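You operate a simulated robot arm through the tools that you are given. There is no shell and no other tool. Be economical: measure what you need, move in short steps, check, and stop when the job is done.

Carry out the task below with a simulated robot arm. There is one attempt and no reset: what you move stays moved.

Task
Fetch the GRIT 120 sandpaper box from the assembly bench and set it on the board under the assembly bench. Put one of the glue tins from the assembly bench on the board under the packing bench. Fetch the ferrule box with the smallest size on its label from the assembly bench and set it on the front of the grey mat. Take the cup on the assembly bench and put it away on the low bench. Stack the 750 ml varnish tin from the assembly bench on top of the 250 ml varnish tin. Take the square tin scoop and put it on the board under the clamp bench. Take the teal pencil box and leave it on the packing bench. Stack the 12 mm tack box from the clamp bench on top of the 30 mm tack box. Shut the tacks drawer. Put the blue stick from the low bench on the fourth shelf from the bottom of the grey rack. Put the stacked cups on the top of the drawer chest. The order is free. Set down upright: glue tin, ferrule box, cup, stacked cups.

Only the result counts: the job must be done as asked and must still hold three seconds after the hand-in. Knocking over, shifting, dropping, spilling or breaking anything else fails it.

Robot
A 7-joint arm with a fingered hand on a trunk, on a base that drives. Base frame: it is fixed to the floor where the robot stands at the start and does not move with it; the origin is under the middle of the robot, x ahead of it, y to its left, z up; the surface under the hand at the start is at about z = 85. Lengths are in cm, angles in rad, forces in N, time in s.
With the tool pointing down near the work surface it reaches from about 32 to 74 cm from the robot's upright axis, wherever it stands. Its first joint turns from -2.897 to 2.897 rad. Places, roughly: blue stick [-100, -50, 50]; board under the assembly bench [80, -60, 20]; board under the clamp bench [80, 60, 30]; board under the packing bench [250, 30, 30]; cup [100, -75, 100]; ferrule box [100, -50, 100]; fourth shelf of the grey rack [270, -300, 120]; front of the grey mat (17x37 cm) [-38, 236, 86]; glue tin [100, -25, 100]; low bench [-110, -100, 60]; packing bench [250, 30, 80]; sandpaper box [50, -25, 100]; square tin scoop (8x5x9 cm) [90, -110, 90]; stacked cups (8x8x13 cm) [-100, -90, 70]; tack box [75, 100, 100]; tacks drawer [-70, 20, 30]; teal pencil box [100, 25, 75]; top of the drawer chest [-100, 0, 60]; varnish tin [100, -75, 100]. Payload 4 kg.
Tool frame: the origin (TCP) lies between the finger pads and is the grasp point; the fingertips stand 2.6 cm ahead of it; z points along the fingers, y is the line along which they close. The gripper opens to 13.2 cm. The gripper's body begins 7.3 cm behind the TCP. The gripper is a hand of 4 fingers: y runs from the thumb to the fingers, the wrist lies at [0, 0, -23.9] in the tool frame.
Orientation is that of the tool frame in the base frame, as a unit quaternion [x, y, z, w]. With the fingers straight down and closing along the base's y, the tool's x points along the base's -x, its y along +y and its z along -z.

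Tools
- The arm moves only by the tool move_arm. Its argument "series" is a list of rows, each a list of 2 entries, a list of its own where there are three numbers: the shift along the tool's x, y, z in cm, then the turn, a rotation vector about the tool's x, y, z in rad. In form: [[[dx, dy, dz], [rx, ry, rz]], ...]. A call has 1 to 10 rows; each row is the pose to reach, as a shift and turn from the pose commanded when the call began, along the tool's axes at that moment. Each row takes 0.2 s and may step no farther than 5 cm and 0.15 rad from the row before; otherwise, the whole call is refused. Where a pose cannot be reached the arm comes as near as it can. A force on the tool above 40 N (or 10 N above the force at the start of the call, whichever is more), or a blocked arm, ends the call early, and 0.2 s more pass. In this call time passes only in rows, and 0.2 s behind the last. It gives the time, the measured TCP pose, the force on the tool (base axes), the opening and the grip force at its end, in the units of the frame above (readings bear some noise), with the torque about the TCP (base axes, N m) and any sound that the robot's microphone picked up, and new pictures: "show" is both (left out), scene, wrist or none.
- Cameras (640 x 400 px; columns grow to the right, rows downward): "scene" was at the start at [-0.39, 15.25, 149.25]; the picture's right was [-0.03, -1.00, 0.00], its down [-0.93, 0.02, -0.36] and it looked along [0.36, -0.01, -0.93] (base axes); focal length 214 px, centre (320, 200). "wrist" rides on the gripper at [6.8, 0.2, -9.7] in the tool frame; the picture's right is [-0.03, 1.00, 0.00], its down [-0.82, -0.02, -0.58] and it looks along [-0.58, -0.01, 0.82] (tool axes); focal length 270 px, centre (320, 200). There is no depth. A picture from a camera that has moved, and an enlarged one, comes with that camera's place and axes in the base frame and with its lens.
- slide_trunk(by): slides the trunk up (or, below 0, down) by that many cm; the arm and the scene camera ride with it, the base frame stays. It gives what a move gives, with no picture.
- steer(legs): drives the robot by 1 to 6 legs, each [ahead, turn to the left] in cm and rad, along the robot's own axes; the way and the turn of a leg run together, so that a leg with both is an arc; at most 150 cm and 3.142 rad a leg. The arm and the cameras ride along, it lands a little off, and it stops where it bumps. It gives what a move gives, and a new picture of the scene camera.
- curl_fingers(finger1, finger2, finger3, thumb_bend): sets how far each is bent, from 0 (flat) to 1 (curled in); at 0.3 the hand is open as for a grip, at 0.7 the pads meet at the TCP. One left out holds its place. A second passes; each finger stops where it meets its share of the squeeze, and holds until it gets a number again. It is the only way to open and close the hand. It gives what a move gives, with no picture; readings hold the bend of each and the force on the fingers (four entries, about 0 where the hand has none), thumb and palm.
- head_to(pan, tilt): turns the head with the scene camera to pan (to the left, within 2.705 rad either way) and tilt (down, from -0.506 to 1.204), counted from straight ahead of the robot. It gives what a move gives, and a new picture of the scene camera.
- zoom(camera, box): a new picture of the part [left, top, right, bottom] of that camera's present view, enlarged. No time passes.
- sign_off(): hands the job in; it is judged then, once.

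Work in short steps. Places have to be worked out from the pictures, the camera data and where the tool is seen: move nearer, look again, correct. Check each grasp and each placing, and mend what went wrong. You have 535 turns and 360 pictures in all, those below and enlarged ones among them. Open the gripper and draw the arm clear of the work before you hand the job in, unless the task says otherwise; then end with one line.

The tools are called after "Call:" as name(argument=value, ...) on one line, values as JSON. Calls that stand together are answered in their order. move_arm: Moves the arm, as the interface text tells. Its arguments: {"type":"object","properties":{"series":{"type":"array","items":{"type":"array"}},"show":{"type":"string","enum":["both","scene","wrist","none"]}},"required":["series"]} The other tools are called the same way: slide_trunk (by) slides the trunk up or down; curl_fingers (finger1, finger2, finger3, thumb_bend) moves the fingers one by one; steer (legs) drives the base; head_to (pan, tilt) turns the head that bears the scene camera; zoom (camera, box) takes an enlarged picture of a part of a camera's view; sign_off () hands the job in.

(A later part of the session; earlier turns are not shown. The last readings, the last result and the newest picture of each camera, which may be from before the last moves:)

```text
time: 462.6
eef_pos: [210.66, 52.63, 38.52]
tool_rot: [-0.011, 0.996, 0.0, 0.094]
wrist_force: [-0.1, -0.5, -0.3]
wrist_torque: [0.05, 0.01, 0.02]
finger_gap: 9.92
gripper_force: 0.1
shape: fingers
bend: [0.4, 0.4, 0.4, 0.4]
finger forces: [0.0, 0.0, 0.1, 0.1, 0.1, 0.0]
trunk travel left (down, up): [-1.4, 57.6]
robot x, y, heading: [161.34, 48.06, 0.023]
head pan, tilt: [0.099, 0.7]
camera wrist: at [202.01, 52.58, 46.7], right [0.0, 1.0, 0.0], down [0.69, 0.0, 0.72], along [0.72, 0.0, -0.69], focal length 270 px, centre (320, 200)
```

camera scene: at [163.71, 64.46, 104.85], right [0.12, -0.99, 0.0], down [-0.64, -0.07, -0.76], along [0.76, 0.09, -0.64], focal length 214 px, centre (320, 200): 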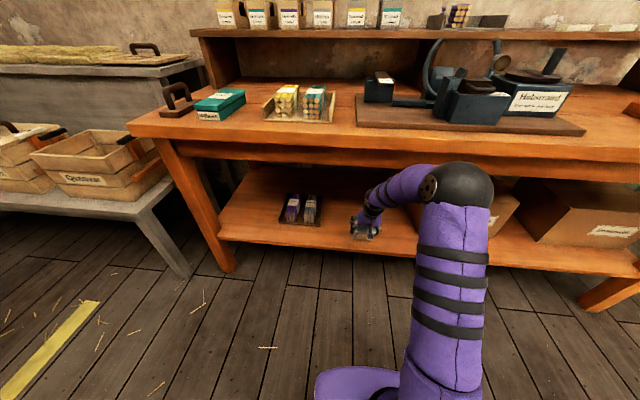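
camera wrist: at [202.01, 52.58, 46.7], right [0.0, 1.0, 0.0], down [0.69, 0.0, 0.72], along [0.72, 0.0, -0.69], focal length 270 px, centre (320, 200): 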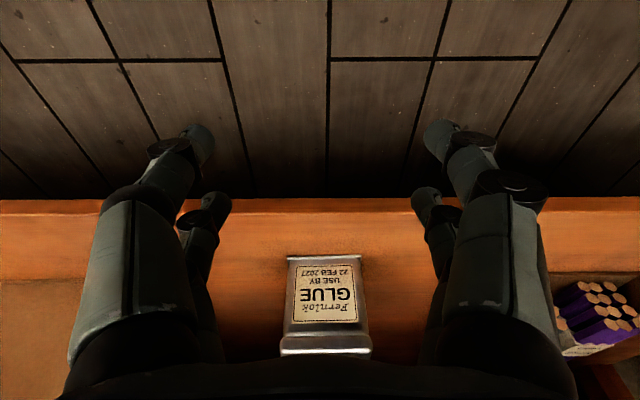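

Glue tin placed. Pull back further, then raise the trunk.

Call:
move_arm(series=[[[4, 0, -1], [0, 0.06, 0]], [[8, 0, -2], [0, 0.12, 0]], [[9.5, 0, -2.3], [0, 0.18, 0]]], show="none")

Call:
slide_trunk(by=40)

Call:
slide_trunk(by=17)

```text
time: 463.4
eef_pos: [201.0, 52.28, 38.95]
tool_rot: [-0.012, 1.0, -0.001, 0.003]
wrist_force: [0.2, -0.1, 0.8]
wrist_torque: [0.02, -0.03, -0.01]
finger_gap: 9.91
gripper_force: 0.0
shape: fingers
bend: [0.4, 0.4, 0.4, 0.4]
finger forces: [0.1, 0.0, 0.0, 0.1, 0.0, 0.1]
trunk travel left (down, up): [-1.4, 57.6]
robot x, y, heading: [161.58, 48.22, 0.015]
head pan, tilt: [0.099, 0.7]
```

```text
time: 467.3
eef_pos: [201.1, 52.29, 78.95]
tool_rot: [-0.011, 1.0, 0.0, 0.004]
wrist_force: [0.6, -0.5, -0.3]
wrist_torque: [-0.01, 0.0, 0.01]
finger_gap: 9.92
gripper_force: 0.0
shape: fingers
bend: [0.4, 0.4, 0.4, 0.4]
finger forces: [0.0, 0.0, 0.0, 0.0, 0.0, 0.0]
trunk travel left (down, up): [-41.4, 17.6]
robot x, y, heading: [161.7, 48.45, 0.016]
head pan, tilt: [0.099, 0.7]
```

```text
time: 469.2
eef_pos: [201.12, 52.22, 96.06]
tool_rot: [-0.011, 1.0, -0.001, 0.004]
wrist_force: [-0.3, -0.5, -0.5]
wrist_torque: [0.02, 0.0, 0.01]
finger_gap: 9.91
gripper_force: 0.1
shape: fingers
bend: [0.4, 0.4, 0.4, 0.4]
finger forces: [0.1, 0.0, 0.0, 0.0, 0.0, 0.0]
trunk travel left (down, up): [-58.4, 0.6]
robot x, y, heading: [161.34, 48.14, 0.02]
head pan, tilt: [0.099, 0.7]
```

Next the cup near (105,−70). Drive down the aisle with the hand in front.

Call:
steer(legs=[[0, -1.71], [92, 0], [0, 0.12]])

Call:
head_to(pan=-0.9, tilt=0.9)

```text
time: 479.2
eef_pos: [153.28, -81.65, 95.88]
tool_rot: [0.708, 0.706, -0.004, 0.003]
wrist_force: [-0.3, -0.3, -0.4]
wrist_torque: [0.01, -0.06, 0.02]
finger_gap: 9.93
gripper_force: 0.1
shape: fingers
bend: [0.4, 0.4, 0.4, 0.4]
finger forces: [0.0, 0.1, 0.0, 0.0, 0.0, 0.0]
trunk travel left (down, up): [-58.4, 0.6]
robot x, y, heading: [150.11, -41.94, -1.573]
head pan, tilt: [0.099, 0.7]
camera scene: at [166.2, -44.35, 161.85], right [-1.0, -0.1, 0.0], down [-0.06, 0.64, -0.76], along [0.07, -0.76, -0.64], focal length 214 px, centre (320, 200)
```

scene: 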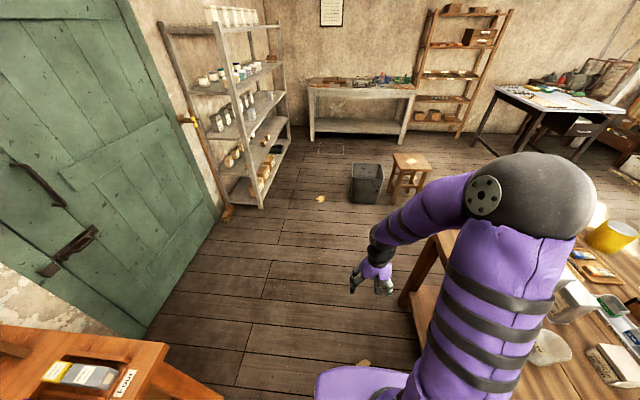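

```text
time: 480.4
eef_pos: [153.33, -81.55, 95.88]
tool_rot: [0.707, 0.707, -0.003, 0.002]
wrist_force: [0.3, 1.0, 0.4]
wrist_torque: [0.01, -0.01, 0.0]
finger_gap: 9.94
gripper_force: 0.1
shape: fingers
bend: [0.4, 0.4, 0.4, 0.4]
finger forces: [0.1, 0.0, 0.1, 0.0, 0.0, 0.1]
trunk travel left (down, up): [-58.4, 0.6]
robot x, y, heading: [150.07, -41.92, -1.573]
head pan, tilt: [-0.901, 0.901]
camera scene: at [159.44, -40.57, 160.23], right [-0.62, 0.79, 0.0], down [0.62, 0.48, -0.62], along [-0.49, -0.38, -0.78], focal length 214 px, centre (320, 200)
```

scene: 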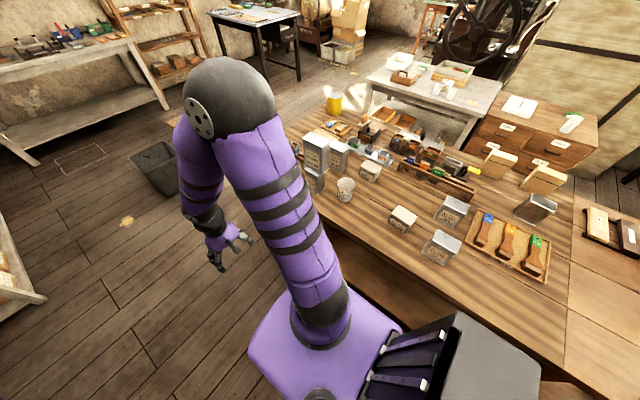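

Call:
zoom(camera="scene", box=[290, 125, 410, 235])

```text
3.64 times, centred on (350, 180) of scene
camera zoom: at [159.44, -40.57, 160.23], right [-0.62, 0.79, 0.0], down [0.62, 0.48, -0.62], along [-0.49, -0.38, -0.78], focal length 780 px, centre (211, 273)
```

zoom: 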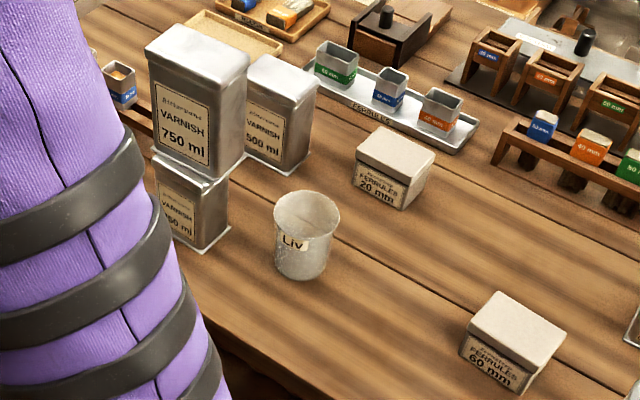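

Cup: centre ≈(104.7,−69), rim z ≈95, ∅ ≈7.8. I approach over it from the aisle with fingers closing along x.

Call:
move_arm(series=[[[2.5, -3, -3], [0, 0, 0]], [[5, -6, -6], [0, 0, 0]], [[7.5, -9, -9], [0, 0, 0]], [[10, -12, -12], [0, 0, 0]], [[12.6, -15, -15], [0, 0, 0]], [[12.6, -20, -15], [0, 0, 0]], [[12.6, -25, -15], [0, 0, 0]], [[12.6, -30, -15], [0, 0, 0]], [[12.6, -35, -15], [0, 0, 0]], [[12.6, -40, -15], [0, 0, 0]]], show="wrist")

```text
time: 482.6
eef_pos: [113.1, -68.65, 110.96]
tool_rot: [0.707, 0.708, -0.003, 0.002]
wrist_force: [0.6, -0.1, 0.7]
wrist_torque: [0.04, -0.01, -0.01]
finger_gap: 9.95
gripper_force: 0.0
shape: fingers
bend: [0.4, 0.4, 0.4, 0.4]
finger forces: [0.0, 0.0, 0.0, 0.0, 0.1, 0.1]
trunk travel left (down, up): [-58.4, 0.6]
robot x, y, heading: [150.17, -42.14, -1.575]
head pan, tilt: [-0.901, 0.901]
camera wrist: at [112.98, -61.84, 120.58], right [1.0, -0.02, 0.0], down [-0.02, -0.81, 0.58], along [-0.02, -0.58, -0.81], focal length 270 px, centre (320, 200)
```

wrist: 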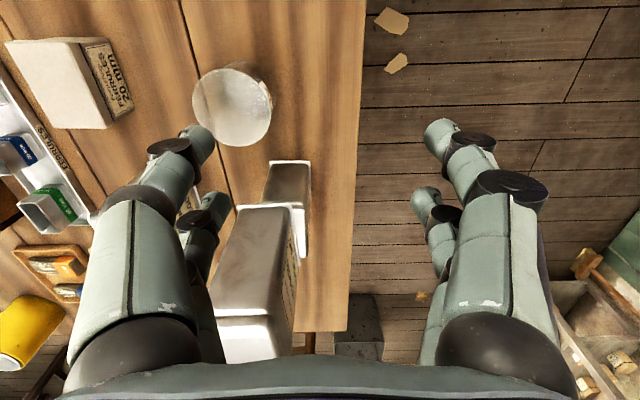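

Call:
curl_fingers(finger1=0.35, finger2=0.35, finger3=0.35, thumb_bend=0.35)

Call:
move_arm(series=[[[-0.6, -4.5, 1], [0, 0, 0]], [[-1.3, -9, 2], [0, 0, 0]], [[-1.3, -9, 6], [0, 0, 0]], [[-1.3, -9, 9], [0, 0, 0]]], show="wrist")

```text
time: 483.6
eef_pos: [113.05, -68.78, 110.93]
tool_rot: [0.707, 0.707, -0.004, 0.003]
wrist_force: [0.0, -0.7, 0.2]
wrist_torque: [0.03, 0.0, -0.02]
finger_gap: 11.62
gripper_force: 0.1
shape: fingers
bend: [0.35, 0.35, 0.35, 0.35]
finger forces: [0.0, 0.1, 0.0, 0.1, 0.1, 0.0]
trunk travel left (down, up): [-58.4, 0.6]
robot x, y, heading: [150.31, -41.92, -1.58]
head pan, tilt: [-0.901, 0.901]
```

```text
time: 484.6
eef_pos: [104.1, -70.49, 101.87]
tool_rot: [0.707, 0.707, -0.004, 0.002]
wrist_force: [-0.6, -0.3, -0.2]
wrist_torque: [-0.02, -0.01, -0.02]
finger_gap: 11.65
gripper_force: 0.1
shape: fingers
bend: [0.35, 0.35, 0.35, 0.35]
finger forces: [0.0, 0.0, 0.0, 0.1, 0.0, 0.0]
trunk travel left (down, up): [-58.4, 0.6]
robot x, y, heading: [150.14, -41.55, -1.574]
head pan, tilt: [-0.901, 0.901]
camera wrist: at [104.27, -63.6, 111.55], right [1.0, -0.03, 0.0], down [-0.02, -0.81, 0.58], along [-0.02, -0.58, -0.81], focal length 270 px, centre (320, 200)
```

wrist: 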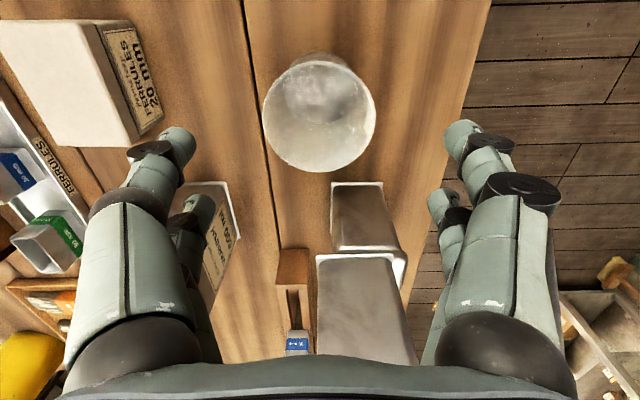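

Call:
move_arm(series=[[[0, 0, 4], [0, 0, 0]], [[0, 0, 8], [0, 0, 0]], [[0, 0, 11], [0, 0, 0]]], show="wrist")

Call:
curl_fingers(finger1=0.54, finger2=0.54, finger3=0.54, thumb_bend=0.54)

```text
time: 485.4
eef_pos: [104.05, -70.55, 91.07]
tool_rot: [0.707, 0.707, -0.005, 0.002]
wrist_force: [0.5, 0.3, 0.2]
wrist_torque: [0.0, -0.02, 0.0]
finger_gap: 11.64
gripper_force: 0.0
shape: fingers
bend: [0.35, 0.35, 0.35, 0.35]
finger forces: [0.1, 0.0, 0.0, 0.0, 0.0, 0.1]
trunk travel left (down, up): [-58.4, 0.6]
robot x, y, heading: [149.91, -42.0, -1.575]
head pan, tilt: [-0.901, 0.901]
camera wrist: at [104.14, -63.59, 100.7], right [1.0, -0.03, 0.0], down [-0.02, -0.81, 0.58], along [-0.02, -0.58, -0.81], focal length 270 px, centre (320, 200)
```

wrist: 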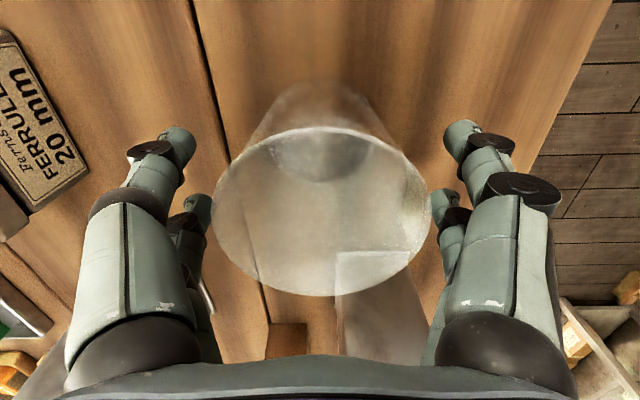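

```text
time: 486.4
eef_pos: [104.12, -70.27, 91.2]
tool_rot: [0.707, 0.708, -0.003, 0.003]
wrist_force: [0.9, 0.2, -0.4]
wrist_torque: [0.0, 0.02, 0.01]
finger_gap: 5.93
gripper_force: 1.9
shape: fingers
bend: [0.52, 0.53, 0.53, 0.53]
finger forces: [1.2, 1.1, 0.3, 0.0, 1.9, 0.0]
trunk travel left (down, up): [-58.4, 0.6]
robot x, y, heading: [150.05, -41.71, -1.572]
head pan, tilt: [-0.901, 0.901]
```

Contact. Firm up slightly and lift.

Call:
curl_fingers(finger1=0.59, finger2=0.59, finger3=0.59, thumb_bend=0.59)

Call:
move_arm(series=[[[0, 0, -2], [0, 0, 0]], [[0, 0, -5], [0, 0, 0]], [[0.5, 0, -9], [0, 0, 0]]], show="wrist")

```text
time: 487.4
eef_pos: [103.98, -70.39, 90.97]
tool_rot: [0.706, 0.708, -0.004, 0.002]
wrist_force: [0.1, 0.0, 0.7]
wrist_torque: [-0.02, -0.01, -0.02]
finger_gap: 5.67
gripper_force: 9.0
shape: fingers
bend: [0.52, 0.53, 0.55, 0.56]
finger forces: [4.4, 4.4, 2.6, 0.0, 6.2, 0.0]
trunk travel left (down, up): [-58.4, 0.6]
robot x, y, heading: [150.13, -41.97, -1.573]
head pan, tilt: [-0.901, 0.901]
```

```text
time: 488.2
eef_pos: [104.39, -69.83, 100.29]
tool_rot: [0.707, 0.707, -0.003, 0.002]
wrist_force: [-0.4, 0.3, 0.0]
wrist_torque: [0.0, -0.01, 0.0]
finger_gap: 5.69
gripper_force: 8.4
shape: fingers
bend: [0.52, 0.53, 0.55, 0.56]
finger forces: [4.4, 4.5, 2.6, 0.0, 6.2, 0.0]
trunk travel left (down, up): [-58.4, 0.6]
robot x, y, heading: [149.71, -42.1, -1.577]
head pan, tilt: [-0.901, 0.901]
camera wrist: at [104.32, -62.93, 109.9], right [1.0, -0.03, 0.0], down [-0.02, -0.81, 0.58], along [-0.02, -0.58, -0.81], focal length 270 px, centre (320, 200)
```

wrist: 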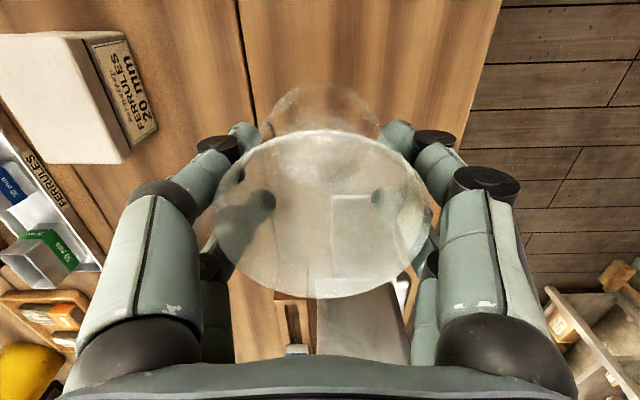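

Cup held. Raise and bring it back into the aisle in front of me.

Call:
move_arm(series=[[[0.5, 0, -5], [0, 0, 0]], [[0.5, 1, -9.5], [0, 0, 0]], [[0.5, 4, -13], [0, 0, 0]], [[0.5, 8.9, -13], [0, 0, 0]], [[0.5, 13.8, -13], [0, 0, 0]], [[0.5, 18.5, -13], [0, 0, 0]], [[-2.5, 22, -13], [0, 0, 0]], [[-5.5, 25.5, -13], [0, 0, 0]], [[-8.5, 29, -13], [0, 0, 0]], [[-11.5, 32.5, -13], [0, 0, 0]]], show="none")

```text
refused: row 1 steps farther than a row can; nothing moved
```

Call:
move_arm(series=[[[0.5, 0, -4.5], [0, 0, 0]], [[0.5, 1, -9], [0, 0, 0]], [[0.5, 4, -13], [0, 0, 0]], [[0.5, 8.9, -13], [0, 0, 0]], [[0.5, 13.8, -13], [0, 0, 0]], [[0.5, 18.5, -13], [0, 0, 0]], [[-2.5, 22, -13], [0, 0, 0]], [[-5.5, 25.5, -13], [0, 0, 0]], [[-8.5, 29, -13], [0, 0, 0]], [[-11.5, 32.5, -13], [0, 0, 0]]], show="wrist")

```text
time: 490.4
eef_pos: [136.82, -81.09, 112.91]
tool_rot: [0.708, 0.706, -0.004, 0.003]
wrist_force: [-0.3, 0.0, -0.6]
wrist_torque: [0.02, 0.01, 0.02]
finger_gap: 5.62
gripper_force: 8.9
shape: fingers
bend: [0.53, 0.53, 0.55, 0.56]
finger forces: [4.4, 4.6, 2.8, 0.0, 6.1, 0.0]
trunk travel left (down, up): [-58.4, 0.6]
robot x, y, heading: [150.06, -41.88, -1.571]
head pan, tilt: [-0.901, 0.901]
camera wrist: at [136.86, -74.33, 122.51], right [1.0, -0.03, 0.0], down [-0.02, -0.81, 0.58], along [-0.02, -0.58, -0.81], focal length 270 px, centre (320, 200)
```

wrist: 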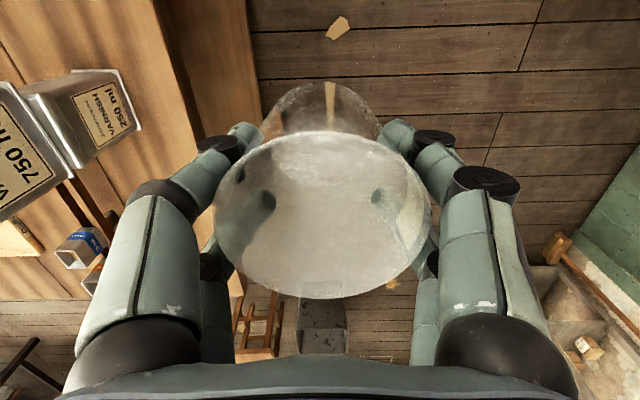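

Drive out of the aisle and around the bench end toward the low bench.

Call:
steer(legs=[[130, 0], [0, -1.57], [150, 0], [20, 0]])

```text
time: 509.3
eef_pos: [-58.21, -148.78, 112.87]
tool_rot: [1.0, -0.021, -0.003, -0.001]
wrist_force: [-0.1, 0.1, -0.2]
wrist_torque: [0.02, 0.0, 0.0]
finger_gap: 5.63
gripper_force: 8.0
shape: fingers
bend: [0.53, 0.53, 0.55, 0.56]
finger forces: [4.1, 4.3, 2.7, 0.0, 6.1, 0.0]
trunk travel left (down, up): [-58.4, 0.6]
robot x, y, heading: [-19.7, -163.78, 3.096]
head pan, tilt: [-0.901, 0.901]
camera scene: at [-18.68, -173.13, 160.23], right [0.81, 0.58, 0.0], down [0.46, -0.64, -0.62], along [-0.36, 0.5, -0.78], focal length 214 px, centre (320, 200)
```

scene: 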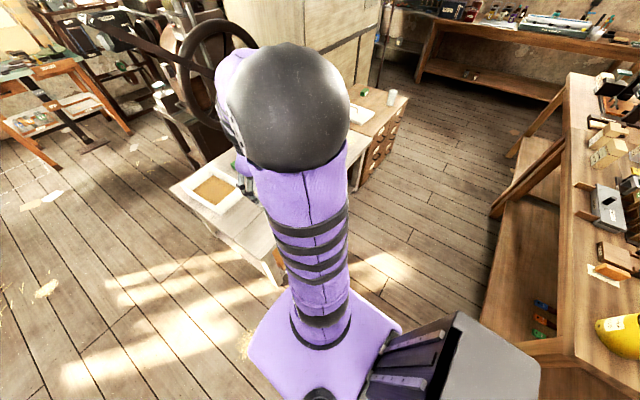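

Call:
move_arm(series=[[[-2, -3, 0], [0, 0, 0]]], show="wrist")

Call:
head_to(pan=-0.4, tilt=0.7)

```text
time: 509.7
eef_pos: [-59.92, -145.79, 113.04]
tool_rot: [1.0, -0.022, -0.004, -0.001]
wrist_force: [-0.3, 0.5, 0.3]
wrist_torque: [0.02, 0.01, -0.04]
finger_gap: 5.62
gripper_force: 8.7
shape: fingers
bend: [0.53, 0.53, 0.55, 0.56]
finger forces: [4.2, 4.5, 2.8, 0.1, 6.0, 0.0]
trunk travel left (down, up): [-58.4, 0.6]
robot x, y, heading: [-19.2, -163.64, 3.096]
head pan, tilt: [-0.901, 0.901]
camera wrist: at [-53.16, -146.42, 122.66], right [-0.07, -1.0, 0.0], down [-0.81, 0.05, 0.58], along [-0.58, 0.04, -0.81], focal length 270 px, centre (320, 200)
```

wrist: 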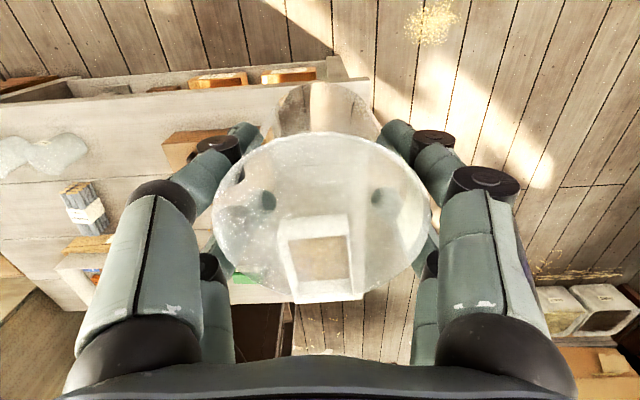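

```text
time: 510.6
eef_pos: [-59.97, -145.98, 113.06]
tool_rot: [1.0, -0.022, -0.004, -0.002]
wrist_force: [-0.9, 1.1, -0.8]
wrist_torque: [0.03, 0.0, 0.01]
finger_gap: 5.64
gripper_force: 8.6
shape: fingers
bend: [0.53, 0.53, 0.55, 0.56]
finger forces: [4.1, 4.4, 2.8, 0.1, 6.1, 0.0]
trunk travel left (down, up): [-58.4, 0.6]
robot x, y, heading: [-19.73, -163.65, 3.094]
head pan, tilt: [-0.4, 0.7]
camera scene: at [-21.87, -175.58, 161.85], right [0.43, 0.9, 0.0], down [0.58, -0.28, -0.76], along [-0.69, 0.33, -0.64], focal length 214 px, centre (320, 200)
```

scene: 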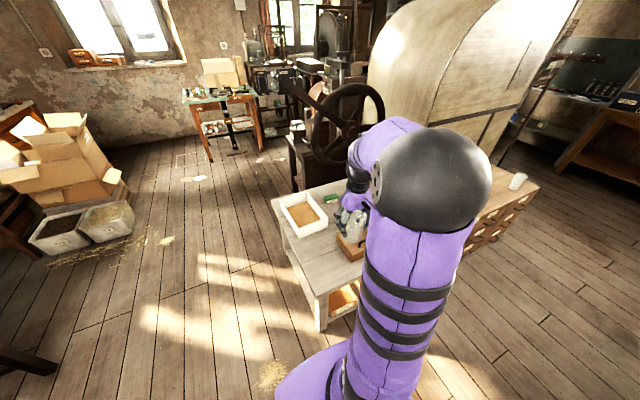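

The free area on the low bench is around (−80,−145). Move closer, bring the cup over it and lower.

Call:
steer(legs=[[4, 0]])

Call:
move_arm(series=[[[-4, 0, 0], [0, 0, 0]], [[-8, 0, 0], [0, 0, 0]], [[-12, 0, 0], [0, 0, 0]], [[-16, 0, 0], [0, 0, 0]]], show="none")

Call:
slide_trunk(by=-30)

Call:
head_to(pan=-0.2, tilt=0.8)

```text
time: 511.5
eef_pos: [-63.9, -145.67, 113.05]
tool_rot: [1.0, -0.021, -0.003, -0.002]
wrist_force: [0.3, -0.8, -0.5]
wrist_torque: [0.0, -0.01, -0.02]
finger_gap: 5.65
gripper_force: 8.9
shape: fingers
bend: [0.53, 0.53, 0.55, 0.56]
finger forces: [4.2, 4.5, 2.9, 0.0, 6.1, 0.1]
trunk travel left (down, up): [-58.4, 0.6]
robot x, y, heading: [-23.76, -163.66, 3.099]
head pan, tilt: [-0.4, 0.7]
camera scene: at [-25.91, -175.4, 161.84], right [0.43, 0.9, 0.0], down [0.58, -0.28, -0.76], along [-0.69, 0.33, -0.65], focal length 214 px, centre (320, 200)
```

scene: 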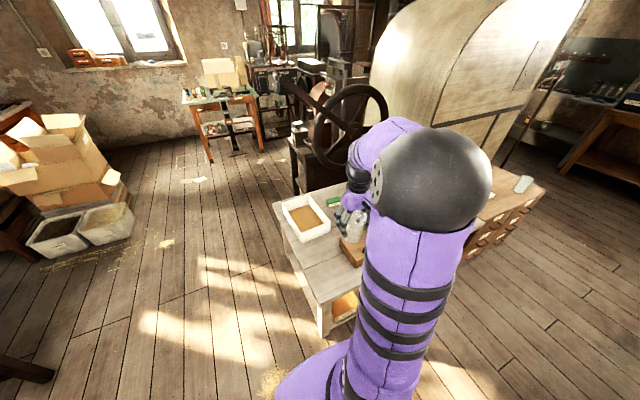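

```text
time: 512.5
eef_pos: [-79.96, -144.97, 113.27]
tool_rot: [1.0, -0.02, -0.004, -0.002]
wrist_force: [-0.3, -0.8, -1.0]
wrist_torque: [-0.03, -0.02, 0.01]
finger_gap: 5.62
gripper_force: 8.7
shape: fingers
bend: [0.53, 0.53, 0.55, 0.56]
finger forces: [4.1, 4.4, 2.9, 0.0, 6.2, 0.0]
trunk travel left (down, up): [-58.4, 0.6]
robot x, y, heading: [-23.54, -163.84, 3.096]
head pan, tilt: [-0.4, 0.7]
```

```text
time: 515.5
eef_pos: [-80.06, -144.88, 83.23]
tool_rot: [1.0, -0.021, -0.005, -0.001]
wrist_force: [1.3, 0.6, -0.9]
wrist_torque: [-0.04, 0.02, 0.01]
finger_gap: 5.63
gripper_force: 8.9
shape: fingers
bend: [0.53, 0.53, 0.55, 0.56]
finger forces: [4.0, 4.3, 2.8, 0.0, 6.1, 0.0]
trunk travel left (down, up): [-28.4, 30.6]
robot x, y, heading: [-23.3, -163.95, 3.095]
head pan, tilt: [-0.4, 0.7]
```

```text
time: 516.3
eef_pos: [-79.9, -144.94, 83.27]
tool_rot: [1.0, -0.022, -0.004, -0.001]
wrist_force: [-0.4, 0.1, 0.1]
wrist_torque: [-0.02, -0.02, 0.01]
finger_gap: 5.6
gripper_force: 8.5
shape: fingers
bend: [0.53, 0.53, 0.55, 0.56]
finger forces: [4.2, 4.3, 2.8, 0.0, 6.2, 0.1]
trunk travel left (down, up): [-28.4, 30.6]
robot x, y, heading: [-23.43, -163.47, 3.093]
head pan, tilt: [-0.201, 0.799]
camera scene: at [-25.97, -177.1, 131.03], right [0.24, 0.97, 0.0], down [0.69, -0.18, -0.7], along [-0.68, 0.17, -0.72], focal length 214 px, centre (320, 200)
```

scene: 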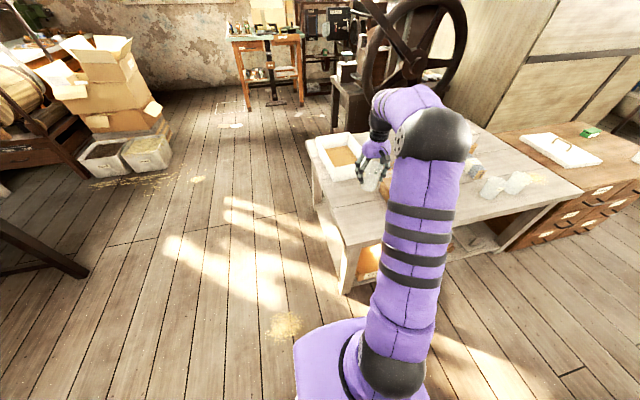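

Position checks: well inside the bench edges. Lower.

Call:
move_arm(series=[[[0, 0, 4], [0, 0, 0]], [[0, 0, 8], [0, 0, 0]], [[0, 0, 12], [0, 0, 0]], [[0, 0, 15.5], [0, 0, 0]]], show="none")

Call:
move_arm(series=[[[0, 0, 0.6], [0, 0, 0]]], show="wrist")

```text
time: 517.3
eef_pos: [-80.05, -144.64, 67.75]
tool_rot: [1.0, -0.021, -0.003, -0.001]
wrist_force: [-0.1, -0.4, 0.2]
wrist_torque: [0.02, -0.01, 0.0]
finger_gap: 5.61
gripper_force: 8.8
shape: fingers
bend: [0.53, 0.53, 0.55, 0.56]
finger forces: [4.3, 4.5, 2.9, 0.0, 6.1, 0.0]
trunk travel left (down, up): [-28.4, 30.6]
robot x, y, heading: [-23.14, -163.62, 3.095]
head pan, tilt: [-0.201, 0.799]
```

```text
time: 517.7
eef_pos: [-80.07, -144.84, 67.24]
tool_rot: [1.0, -0.022, -0.004, -0.001]
wrist_force: [-0.6, -0.7, -0.7]
wrist_torque: [0.01, 0.0, 0.0]
finger_gap: 5.58
gripper_force: 8.7
shape: fingers
bend: [0.53, 0.53, 0.55, 0.56]
finger forces: [4.2, 4.4, 2.8, 0.0, 6.0, 0.0]
trunk travel left (down, up): [-28.4, 30.6]
robot x, y, heading: [-24.0, -163.82, 3.095]
head pan, tilt: [-0.201, 0.799]
camera wrist: at [-73.29, -145.35, 76.84], right [-0.07, -1.0, 0.0], down [-0.81, 0.05, 0.58], along [-0.58, 0.04, -0.81], focal length 270 px, centre (320, 200)
```

wrist: 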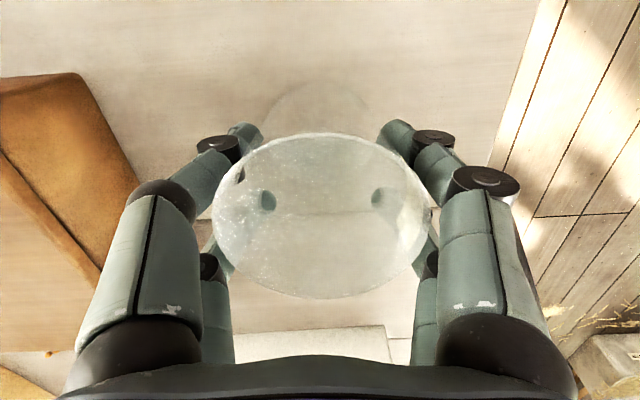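

Call:
move_arm(series=[[[0, 0, 0.6], [0, 0, 0]]], show="none")

Call:
move_arm(series=[[[0, 0, 0.5], [0, 0, 0]]], show="none")

Call:
move_arm(series=[[[0, 0, 0.4], [0, 0, 0]]], show="none")

```text
time: 518.1
eef_pos: [-80.03, -144.9, 66.55]
tool_rot: [1.0, -0.021, -0.004, -0.001]
wrist_force: [0.1, 0.9, -0.6]
wrist_torque: [0.02, 0.03, 0.01]
finger_gap: 5.59
gripper_force: 8.7
shape: fingers
bend: [0.53, 0.53, 0.55, 0.56]
finger forces: [4.1, 4.3, 2.8, 0.0, 6.0, 0.1]
trunk travel left (down, up): [-28.4, 30.6]
robot x, y, heading: [-23.14, -163.63, 3.096]
head pan, tilt: [-0.201, 0.799]
```

```text
time: 518.5
eef_pos: [-80.05, -144.75, 66.11]
tool_rot: [1.0, -0.021, -0.003, 0.0]
wrist_force: [-0.5, 0.1, 0.2]
wrist_torque: [0.0, 0.01, 0.01]
finger_gap: 5.59
gripper_force: 8.7
shape: fingers
bend: [0.53, 0.53, 0.55, 0.56]
finger forces: [4.3, 4.4, 2.8, 0.0, 6.0, 0.0]
trunk travel left (down, up): [-28.4, 30.6]
robot x, y, heading: [-23.39, -163.73, 3.099]
head pan, tilt: [-0.201, 0.799]
```

```text
time: 518.9
eef_pos: [-80.07, -144.88, 65.93]
tool_rot: [1.0, -0.022, -0.006, -0.002]
wrist_force: [-0.4, -0.2, 10.4]
wrist_torque: [-0.03, -0.07, -0.01]
finger_gap: 5.59
gripper_force: 9.7
shape: fingers
bend: [0.53, 0.53, 0.55, 0.56]
finger forces: [5.1, 5.1, 3.0, 0.1, 6.6, 0.1]
trunk travel left (down, up): [-28.4, 30.6]
robot x, y, heading: [-23.5, -163.78, 3.092]
head pan, tilt: [-0.201, 0.799]
```

Contact (TCP 66 → bench ≈60). Release and lift.

Call:
curl_fingers(finger1=0.36, finger2=0.36, finger3=0.36, thumb_bend=0.36)

Call:
move_arm(series=[[[0, 0, -3], [0, 0, 0]], [[0, 0, -7], [0, 0, 0]], [[0, 0, -11], [0, 0, 0]], [[0, 0, -15], [0, 0, 0]], [[0, 0, -19], [0, 0, 0]]], show="wrist")

```text
time: 519.9
eef_pos: [-79.97, -144.95, 65.71]
tool_rot: [1.0, -0.021, -0.005, -0.001]
wrist_force: [-0.6, -0.3, 0.5]
wrist_torque: [0.02, 0.0, 0.01]
finger_gap: 11.25
gripper_force: 0.1
shape: fingers
bend: [0.36, 0.36, 0.36, 0.36]
finger forces: [0.0, 0.0, 0.0, 0.1, 0.1, 0.1]
trunk travel left (down, up): [-28.4, 30.6]
robot x, y, heading: [-23.23, -163.51, 3.098]
head pan, tilt: [-0.201, 0.799]
```

```text
time: 521.1
eef_pos: [-79.88, -144.81, 84.53]
tool_rot: [1.0, -0.021, -0.004, -0.002]
wrist_force: [0.2, -0.3, -0.2]
wrist_torque: [0.0, -0.01, -0.02]
finger_gap: 11.26
gripper_force: 0.1
shape: fingers
bend: [0.36, 0.36, 0.36, 0.36]
finger forces: [0.0, 0.1, 0.0, 0.0, 0.0, 0.0]
trunk travel left (down, up): [-28.4, 30.6]
robot x, y, heading: [-23.35, -163.6, 3.094]
head pan, tilt: [-0.201, 0.799]
camera wrist: at [-73.12, -145.38, 94.16], right [-0.07, -1.0, 0.0], down [-0.81, 0.05, 0.58], along [-0.58, 0.04, -0.81], focal length 270 px, centre (320, 200)
```

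wrist: 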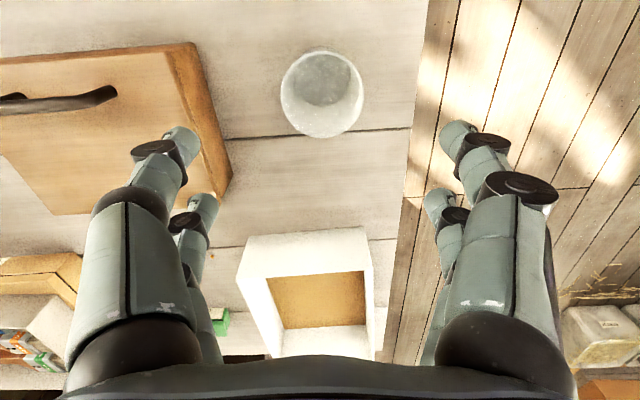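

Cup stands upright on the low bench. Now the sandpaper: raise the trunk, back off, turn to face +y and enter the front aisle.

Call:
slide_trunk(by=30)

Call:
steer(legs=[[-18, 0], [0, -1.53], [118, 0]])

Call:
head_to(pan=-1.0, tilt=1.0)

```text
time: 524.1
eef_pos: [-80.02, -144.88, 114.5]
tool_rot: [1.0, -0.021, -0.004, -0.001]
wrist_force: [0.5, -0.7, 0.2]
wrist_torque: [-0.05, 0.01, 0.01]
finger_gap: 11.28
gripper_force: 0.1
shape: fingers
bend: [0.36, 0.36, 0.36, 0.36]
finger forces: [0.0, 0.0, 0.1, 0.1, 0.0, 0.0]
trunk travel left (down, up): [-58.4, 0.6]
robot x, y, heading: [-23.24, -163.5, 3.096]
head pan, tilt: [-0.201, 0.799]
```

```text
time: 535.3
eef_pos: [11.78, 10.64, 114.47]
tool_rot: [-0.706, 0.708, 0.003, 0.003]
wrist_force: [0.1, 0.5, -0.1]
wrist_torque: [-0.03, -0.03, -0.02]
finger_gap: 11.25
gripper_force: 0.1
shape: fingers
bend: [0.36, 0.36, 0.36, 0.36]
finger forces: [0.1, 0.1, 0.2, 0.1, 0.0, 0.1]
trunk travel left (down, up): [-58.4, 0.6]
robot x, y, heading: [-4.62, -46.66, 1.565]
head pan, tilt: [-0.201, 0.799]
camera scene: at [-18.38, -44.43, 161.02], right [0.98, -0.21, 0.0], down [-0.15, -0.7, -0.7], along [0.14, 0.68, -0.72], focal length 214 px, centre (320, 200)
```

scene: 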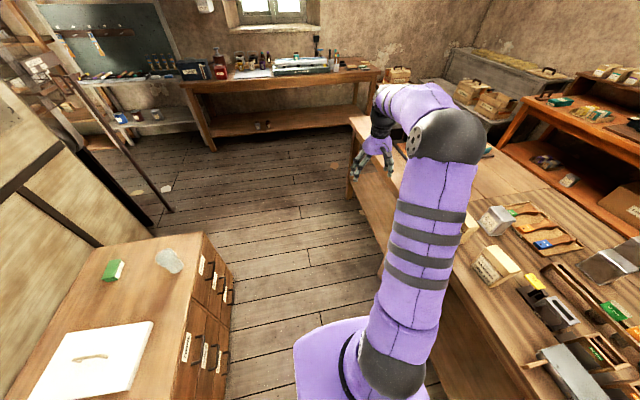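

```text
time: 536.4
eef_pos: [11.83, 10.61, 114.54]
tool_rot: [-0.706, 0.708, 0.001, 0.003]
wrist_force: [0.9, -0.1, 0.4]
wrist_torque: [0.01, -0.04, 0.03]
finger_gap: 11.3
gripper_force: 0.1
shape: fingers
bend: [0.36, 0.36, 0.36, 0.36]
finger forces: [0.0, 0.0, 0.0, 0.1, 0.0, 0.0]
trunk travel left (down, up): [-58.4, 0.6]
robot x, y, heading: [-4.8, -46.43, 1.566]
head pan, tilt: [-1.0, 1.0]
camera scene: at [-14.16, -48.61, 159.51], right [0.54, -0.84, 0.0], down [-0.71, -0.45, -0.54], along [0.46, 0.29, -0.84], focal length 214 px, centre (320, 200)
```

scene: 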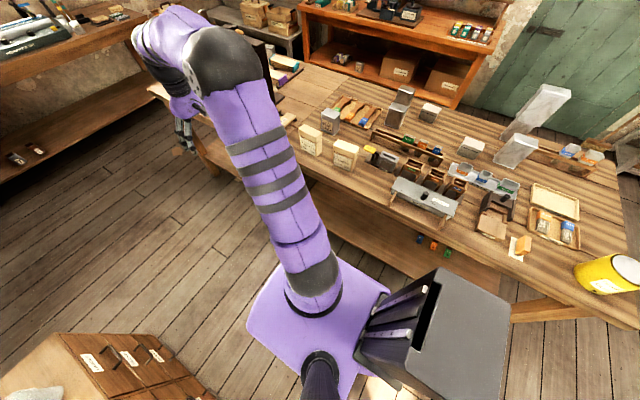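

The GRIT 120 box is at front right. Swing the hand over it with fingers closing along y.

Call:
move_arm(series=[[[3.3, -3.6, 0], [0, 0, 0.15]], [[6.6, -7.2, 0], [0, 0, 0.3]], [[9.9, -10.8, 0], [0, 0, 0.45]], [[13.2, -14.4, 0], [0, 0, 0.6]], [[16.5, -18, 0], [0, 0, 0.75]], [[19.8, -21.6, 0], [0, 0, 0.9]], [[23.1, -25.2, 0], [0, 0, 1.05]], [[26.4, -28.8, 0], [0, 0, 1.2]], [[29.7, -32.4, 0], [0, 0, 1.35]], [[33, -35.5, 0], [0, 0, 1.5]]], show="wrist")

```text
time: 538.6
eef_pos: [47.36, -22.67, 114.03]
tool_rot: [-0.033, 0.999, 0.005, 0.002]
wrist_force: [-0.2, -1.0, 0.1]
wrist_torque: [0.03, -0.01, -0.01]
finger_gap: 11.29
gripper_force: 0.1
shape: fingers
bend: [0.36, 0.36, 0.36, 0.36]
finger forces: [0.1, 0.0, 0.0, 0.0, 0.1, 0.0]
trunk travel left (down, up): [-58.4, 0.6]
robot x, y, heading: [-4.52, -47.14, 1.565]
head pan, tilt: [-1.0, 1.0]
camera wrist: at [40.33, -23.17, 123.67], right [-0.04, 1.0, 0.01], down [0.81, 0.03, 0.58], along [0.58, 0.03, -0.81], focal length 270 px, centre (320, 200)
```

wrist: 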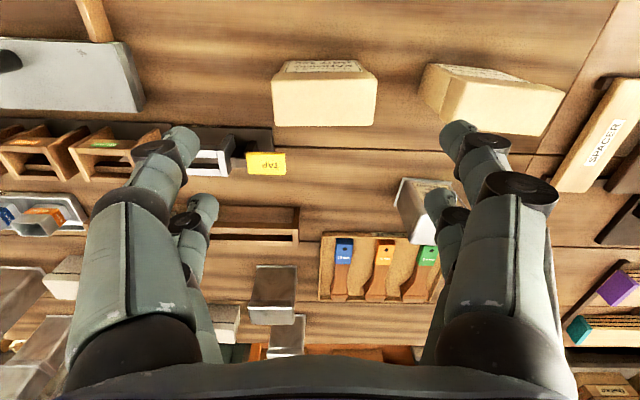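

GRIT 120 box is right below: centre ≈(47.9,−22.4), 10 cm wide. Set the opening and descend.

Call:
curl_fingers(finger1=0.33, finger2=0.33, finger3=0.33, thumb_bend=0.33)

Call:
move_arm(series=[[[-1.1, 0.25, 4], [0, 0, 0]], [[-1.1, 0.25, 8], [0, 0, 0]], [[-1.1, 0.25, 12], [0, 0, 0]]], show="wrist")

```text
time: 539.6
eef_pos: [47.26, -22.68, 113.92]
tool_rot: [-0.034, 0.999, 0.005, 0.001]
wrist_force: [0.0, 0.6, 0.5]
wrist_torque: [0.03, 0.0, -0.03]
finger_gap: 12.27
gripper_force: 0.1
shape: fingers
bend: [0.33, 0.33, 0.33, 0.33]
finger forces: [0.0, 0.0, 0.1, 0.1, 0.0, 0.1]
trunk travel left (down, up): [-58.4, 0.6]
robot x, y, heading: [-4.77, -46.62, 1.561]
head pan, tilt: [-1.0, 1.0]
```

```text
time: 540.4
eef_pos: [48.27, -22.09, 101.94]
tool_rot: [-0.035, 0.999, 0.005, 0.002]
wrist_force: [0.6, -0.2, -0.1]
wrist_torque: [0.01, 0.02, 0.0]
finger_gap: 12.29
gripper_force: 0.1
shape: fingers
bend: [0.33, 0.33, 0.33, 0.33]
finger forces: [0.0, 0.0, 0.1, 0.0, 0.0, 0.1]
trunk travel left (down, up): [-58.4, 0.6]
robot x, y, heading: [-4.44, -46.56, 1.566]
head pan, tilt: [-1.0, 1.0]
camera wrist: at [41.28, -22.55, 111.67], right [-0.04, 1.0, 0.01], down [0.81, 0.03, 0.58], along [0.58, 0.03, -0.81], focal length 270 px, centre (320, 200)
```

wrist: 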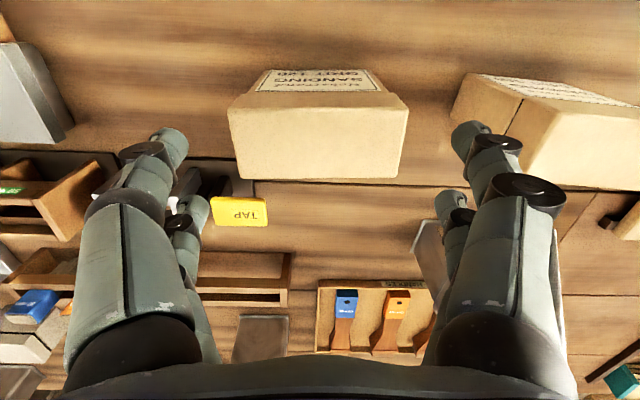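

The GRIT 100 box is too close for side fingers. I rise and turn the hand 90° to grip across the 4.6 cm thickness instead.

Call:
move_arm(series=[[[0, 0, -5], [0, 0, 0]], [[0, 0, -8], [0, 0, 0.15]], [[0, 0, -8], [0, 0, 0.3]], [[0, 0, -8], [0, 0, 0.45]], [[0, 0, -8], [0, 0, 0.6]], [[0, 0, -8], [0, 0, 0.75]], [[0, 0, -8], [0, 0, 0.9]], [[0, 0, -8], [0, 0, 1.05]], [[0, 0, -8], [0, 0, 1.2]], [[0, 0, -8], [0, 0, 1.35]]], show="none")

Call:
curl_fingers(finger1=0.42, finger2=0.42, finger3=0.42, thumb_bend=0.42)

Call:
move_arm(series=[[[0, 0, 0], [0, 0, 0.1]], [[0, 0, 0], [0, 0, 0.2]]], show="wrist")

```text
time: 542.6
eef_pos: [48.32, -22.05, 110.32]
tool_rot: [0.599, 0.801, 0.004, -0.001]
wrist_force: [-0.4, -0.1, 0.8]
wrist_torque: [0.01, -0.03, 0.02]
finger_gap: 12.29
gripper_force: 0.0
shape: fingers
bend: [0.33, 0.33, 0.33, 0.33]
finger forces: [0.0, 0.0, 0.1, 0.1, 0.1, 0.0]
trunk travel left (down, up): [-58.4, 0.6]
robot x, y, heading: [-4.56, -46.3, 1.564]
head pan, tilt: [-1.0, 1.0]
```

```text
time: 543.6
eef_pos: [48.3, -22.2, 110.41]
tool_rot: [0.598, 0.802, 0.003, -0.002]
wrist_force: [1.1, 0.1, 0.7]
wrist_torque: [0.03, 0.01, -0.03]
finger_gap: 9.4
gripper_force: 0.1
shape: fingers
bend: [0.42, 0.42, 0.42, 0.42]
finger forces: [0.0, 0.0, 0.0, 0.1, 0.0, 0.1]
trunk travel left (down, up): [-58.4, 0.6]
robot x, y, heading: [-4.29, -46.6, 1.567]
head pan, tilt: [-1.0, 1.0]
```

```text
time: 544.2
eef_pos: [48.34, -22.11, 110.26]
tool_rot: [0.676, 0.737, 0.004, -0.003]
wrist_force: [0.0, -0.6, 0.3]
wrist_torque: [0.01, -0.04, 0.01]
finger_gap: 9.38
gripper_force: 0.1
shape: fingers
bend: [0.42, 0.42, 0.42, 0.42]
finger forces: [0.0, 0.0, 0.0, 0.1, 0.0, 0.2]
trunk travel left (down, up): [-58.4, 0.6]
robot x, y, heading: [-4.54, -46.44, 1.559]
head pan, tilt: [-1.0, 1.0]
camera wrist: at [47.74, -15.44, 120.07], right [1.0, 0.06, 0.0], down [0.05, -0.82, 0.57], along [0.04, -0.57, -0.82], focal length 270 px, centre (320, 200)
```

wrist: 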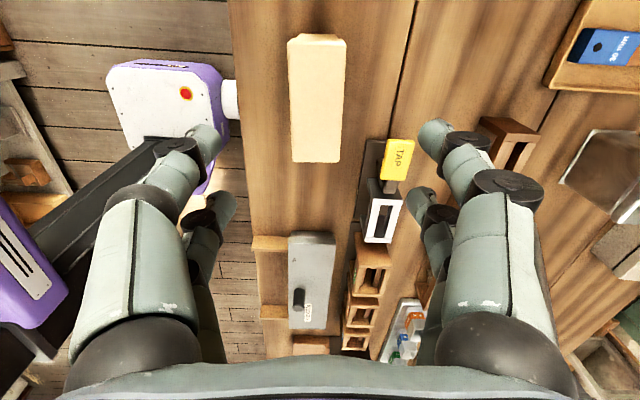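

Call:
move_arm(series=[[[0, -0.3, 5], [0, 0, 0]], [[0, -0.3, 10], [0, 0, 0]], [[0, -0.3, 14], [0, 0, 0]], [[0, -0.3, 17], [0, 0, 0]]], show="wrist")

Call:
curl_fingers(finger1=0.63, finger2=0.63, finger3=0.63, thumb_bend=0.63)

Call:
move_arm(series=[[[0, 0, -2], [0, 0, 0]], [[0, 0, -5], [0, 0, 0]]], show="wrist")

```text
time: 545.2
eef_pos: [47.93, -22.13, 93.27]
tool_rot: [0.675, 0.738, 0.003, -0.002]
wrist_force: [0.7, -0.6, -0.2]
wrist_torque: [-0.03, 0.01, 0.02]
finger_gap: 9.35
gripper_force: 0.0
shape: fingers
bend: [0.42, 0.42, 0.42, 0.42]
finger forces: [0.0, 0.0, 0.0, 0.1, 0.1, 0.1]
trunk travel left (down, up): [-58.4, 0.6]
robot x, y, heading: [-4.49, -46.82, 1.565]
head pan, tilt: [-1.0, 1.0]
camera wrist: at [47.37, -15.47, 103.08], right [1.0, 0.06, 0.0], down [0.05, -0.82, 0.57], along [0.04, -0.57, -0.82], focal length 270 px, centre (320, 200)
```

wrist: 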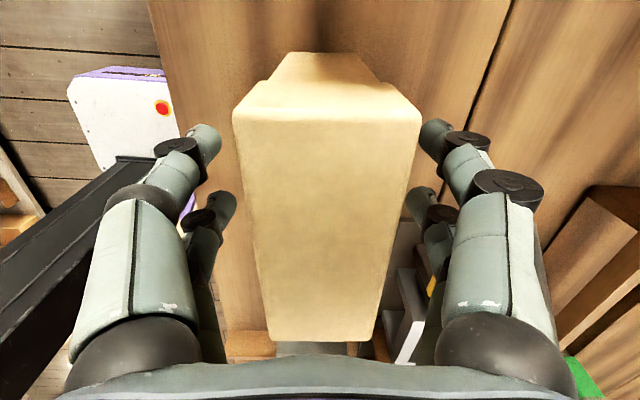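

```text
time: 546.2
eef_pos: [48.01, -22.17, 93.4]
tool_rot: [0.675, 0.738, 0.003, -0.001]
wrist_force: [-0.9, 0.3, 0.0]
wrist_torque: [0.03, -0.03, 0.01]
finger_gap: 4.17
gripper_force: 9.0
shape: fingers
bend: [0.56, 0.57, 0.57, 0.6]
finger forces: [4.9, 4.2, 3.9, 0.0, 5.1, 0.0]
trunk travel left (down, up): [-58.4, 0.6]
robot x, y, heading: [-4.59, -47.0, 1.559]
head pan, tilt: [-1.0, 1.0]
```

```text
time: 546.8
eef_pos: [48.1, -22.18, 98.33]
tool_rot: [0.675, 0.738, 0.003, -0.004]
wrist_force: [-0.4, -0.4, -1.1]
wrist_torque: [0.0, -0.01, 0.0]
finger_gap: 4.17
gripper_force: 9.1
shape: fingers
bend: [0.56, 0.57, 0.57, 0.6]
finger forces: [4.8, 4.2, 3.9, 0.0, 5.1, 0.0]
trunk travel left (down, up): [-58.4, 0.6]
robot x, y, heading: [-4.69, -46.25, 1.563]
head pan, tilt: [-1.0, 1.0]
camera wrist: at [47.45, -15.42, 108.06], right [1.0, 0.06, 0.0], down [0.05, -0.82, 0.57], along [0.04, -0.57, -0.82], focal length 270 px, centre (320, 200)
```

wrist: 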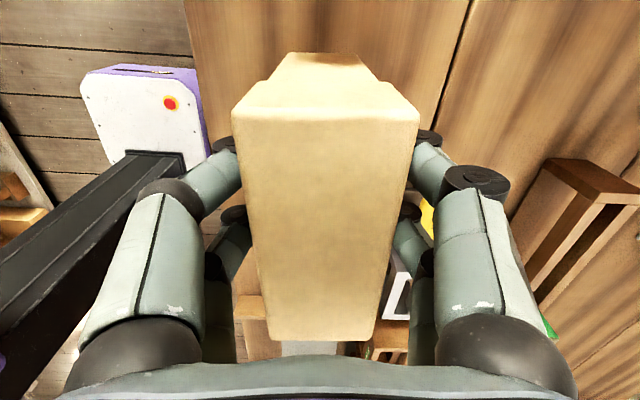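

Held. Lift and tuck the box in, clear of the bench press, then drive up the front aisle.

Call:
move_arm(series=[[[0, -1, -4], [0, 0, 0]], [[0, -3, -8], [0, 0, 0]], [[2, -6, -11], [0, 0, 0]], [[4, -9, -14], [0, 0, 0]], [[6, -12, -17], [0, 0, 0]], [[8, -15, -19], [0, 0, 0]], [[10, -18, -20], [0, 0, 0]], [[12, -21, -20], [0, 0, 0]]], show="none")

```text
time: 548.6
eef_pos: [26.02, -12.16, 118.21]
tool_rot: [0.675, 0.738, 0.004, -0.002]
wrist_force: [-1.1, 0.4, -1.7]
wrist_torque: [-0.04, 0.06, -0.01]
finger_gap: 4.14
gripper_force: 9.0
shape: fingers
bend: [0.57, 0.57, 0.57, 0.6]
finger forces: [4.7, 4.2, 3.9, 0.1, 5.0, 0.0]
trunk travel left (down, up): [-58.4, 0.6]
robot x, y, heading: [-4.38, -46.4, 1.562]
head pan, tilt: [-1.0, 1.0]
```

Call:
steer(legs=[[150, 0], [48, 0], [0, -1.562], [150, 0]])

```text
time: 569.8
eef_pos: [182.21, 120.41, 118.07]
tool_rot: [0.999, 0.046, 0.003, 0.001]
wrist_force: [0.4, -0.1, -1.6]
wrist_torque: [0.03, -0.01, -0.01]
finger_gap: 4.14
gripper_force: 8.5
shape: fingers
bend: [0.57, 0.57, 0.57, 0.6]
finger forces: [4.5, 4.2, 3.9, 0.0, 4.8, 0.0]
trunk travel left (down, up): [-58.4, 0.6]
robot x, y, heading: [147.81, 151.07, -0.003]
head pan, tilt: [-1.0, 1.0]
camera scene: at [145.6, 160.56, 159.51], right [-0.84, -0.54, 0.0], down [-0.45, 0.71, -0.54], along [0.29, -0.46, -0.84], focal length 214 px, centre (320, 200)
```

scene: 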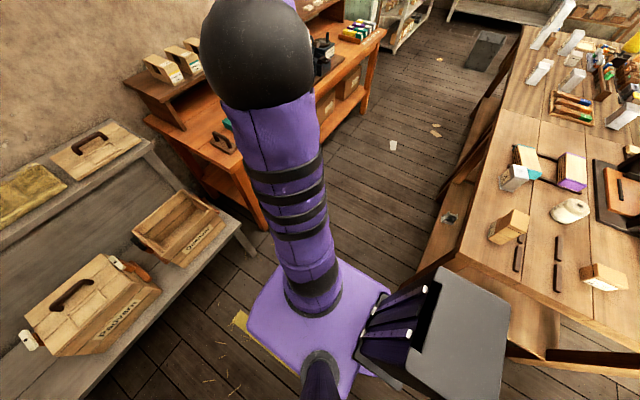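

Call:
steer(legs=[[0, -1.57], [140, 0]])

Call:
head_to(pan=-1.0, tilt=0.8)

```text
time: 580.9
eef_pos: [128.04, -25.33, 118.18]
tool_rot: [0.763, -0.646, 0.001, 0.004]
wrist_force: [-0.1, -0.1, -2.7]
wrist_torque: [-0.02, 0.0, -0.01]
finger_gap: 4.13
gripper_force: 8.9
shape: fingers
bend: [0.57, 0.57, 0.58, 0.6]
finger forces: [4.5, 4.0, 3.7, 0.0, 4.9, 0.0]
trunk travel left (down, up): [-58.4, 0.6]
robot x, y, heading: [156.08, 10.98, -1.501]
head pan, tilt: [-1.0, 1.0]
camera scene: at [165.34, 14.24, 159.51], right [-0.6, 0.8, 0.0], down [0.68, 0.5, -0.54], along [-0.43, -0.32, -0.84], focal length 214 px, centre (320, 200)
```

scene: 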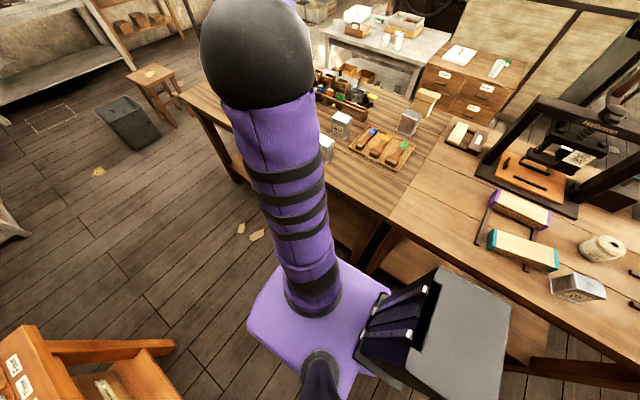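

```text
time: 581.6
eef_pos: [128.23, -25.38, 118.19]
tool_rot: [0.763, -0.646, 0.002, 0.003]
wrist_force: [-0.1, -0.6, -2.7]
wrist_torque: [0.0, 0.01, 0.01]
finger_gap: 4.13
gripper_force: 8.9
shape: fingers
bend: [0.57, 0.57, 0.58, 0.6]
finger forces: [4.5, 4.0, 3.7, 0.0, 4.7, 0.0]
trunk travel left (down, up): [-58.4, 0.6]
robot x, y, heading: [155.7, 11.32, -1.497]
head pan, tilt: [-1.0, 0.799]
camera scene: at [164.46, 13.6, 161.02], right [-0.6, 0.8, 0.0], down [0.58, 0.43, -0.7], along [-0.56, -0.42, -0.72], focal length 214 px, centre (320, 200)
```

scene: 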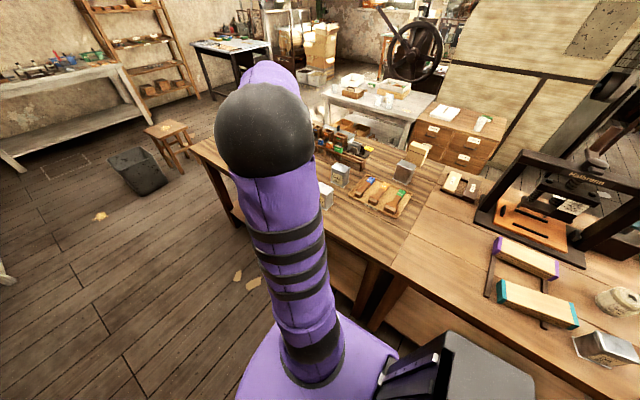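

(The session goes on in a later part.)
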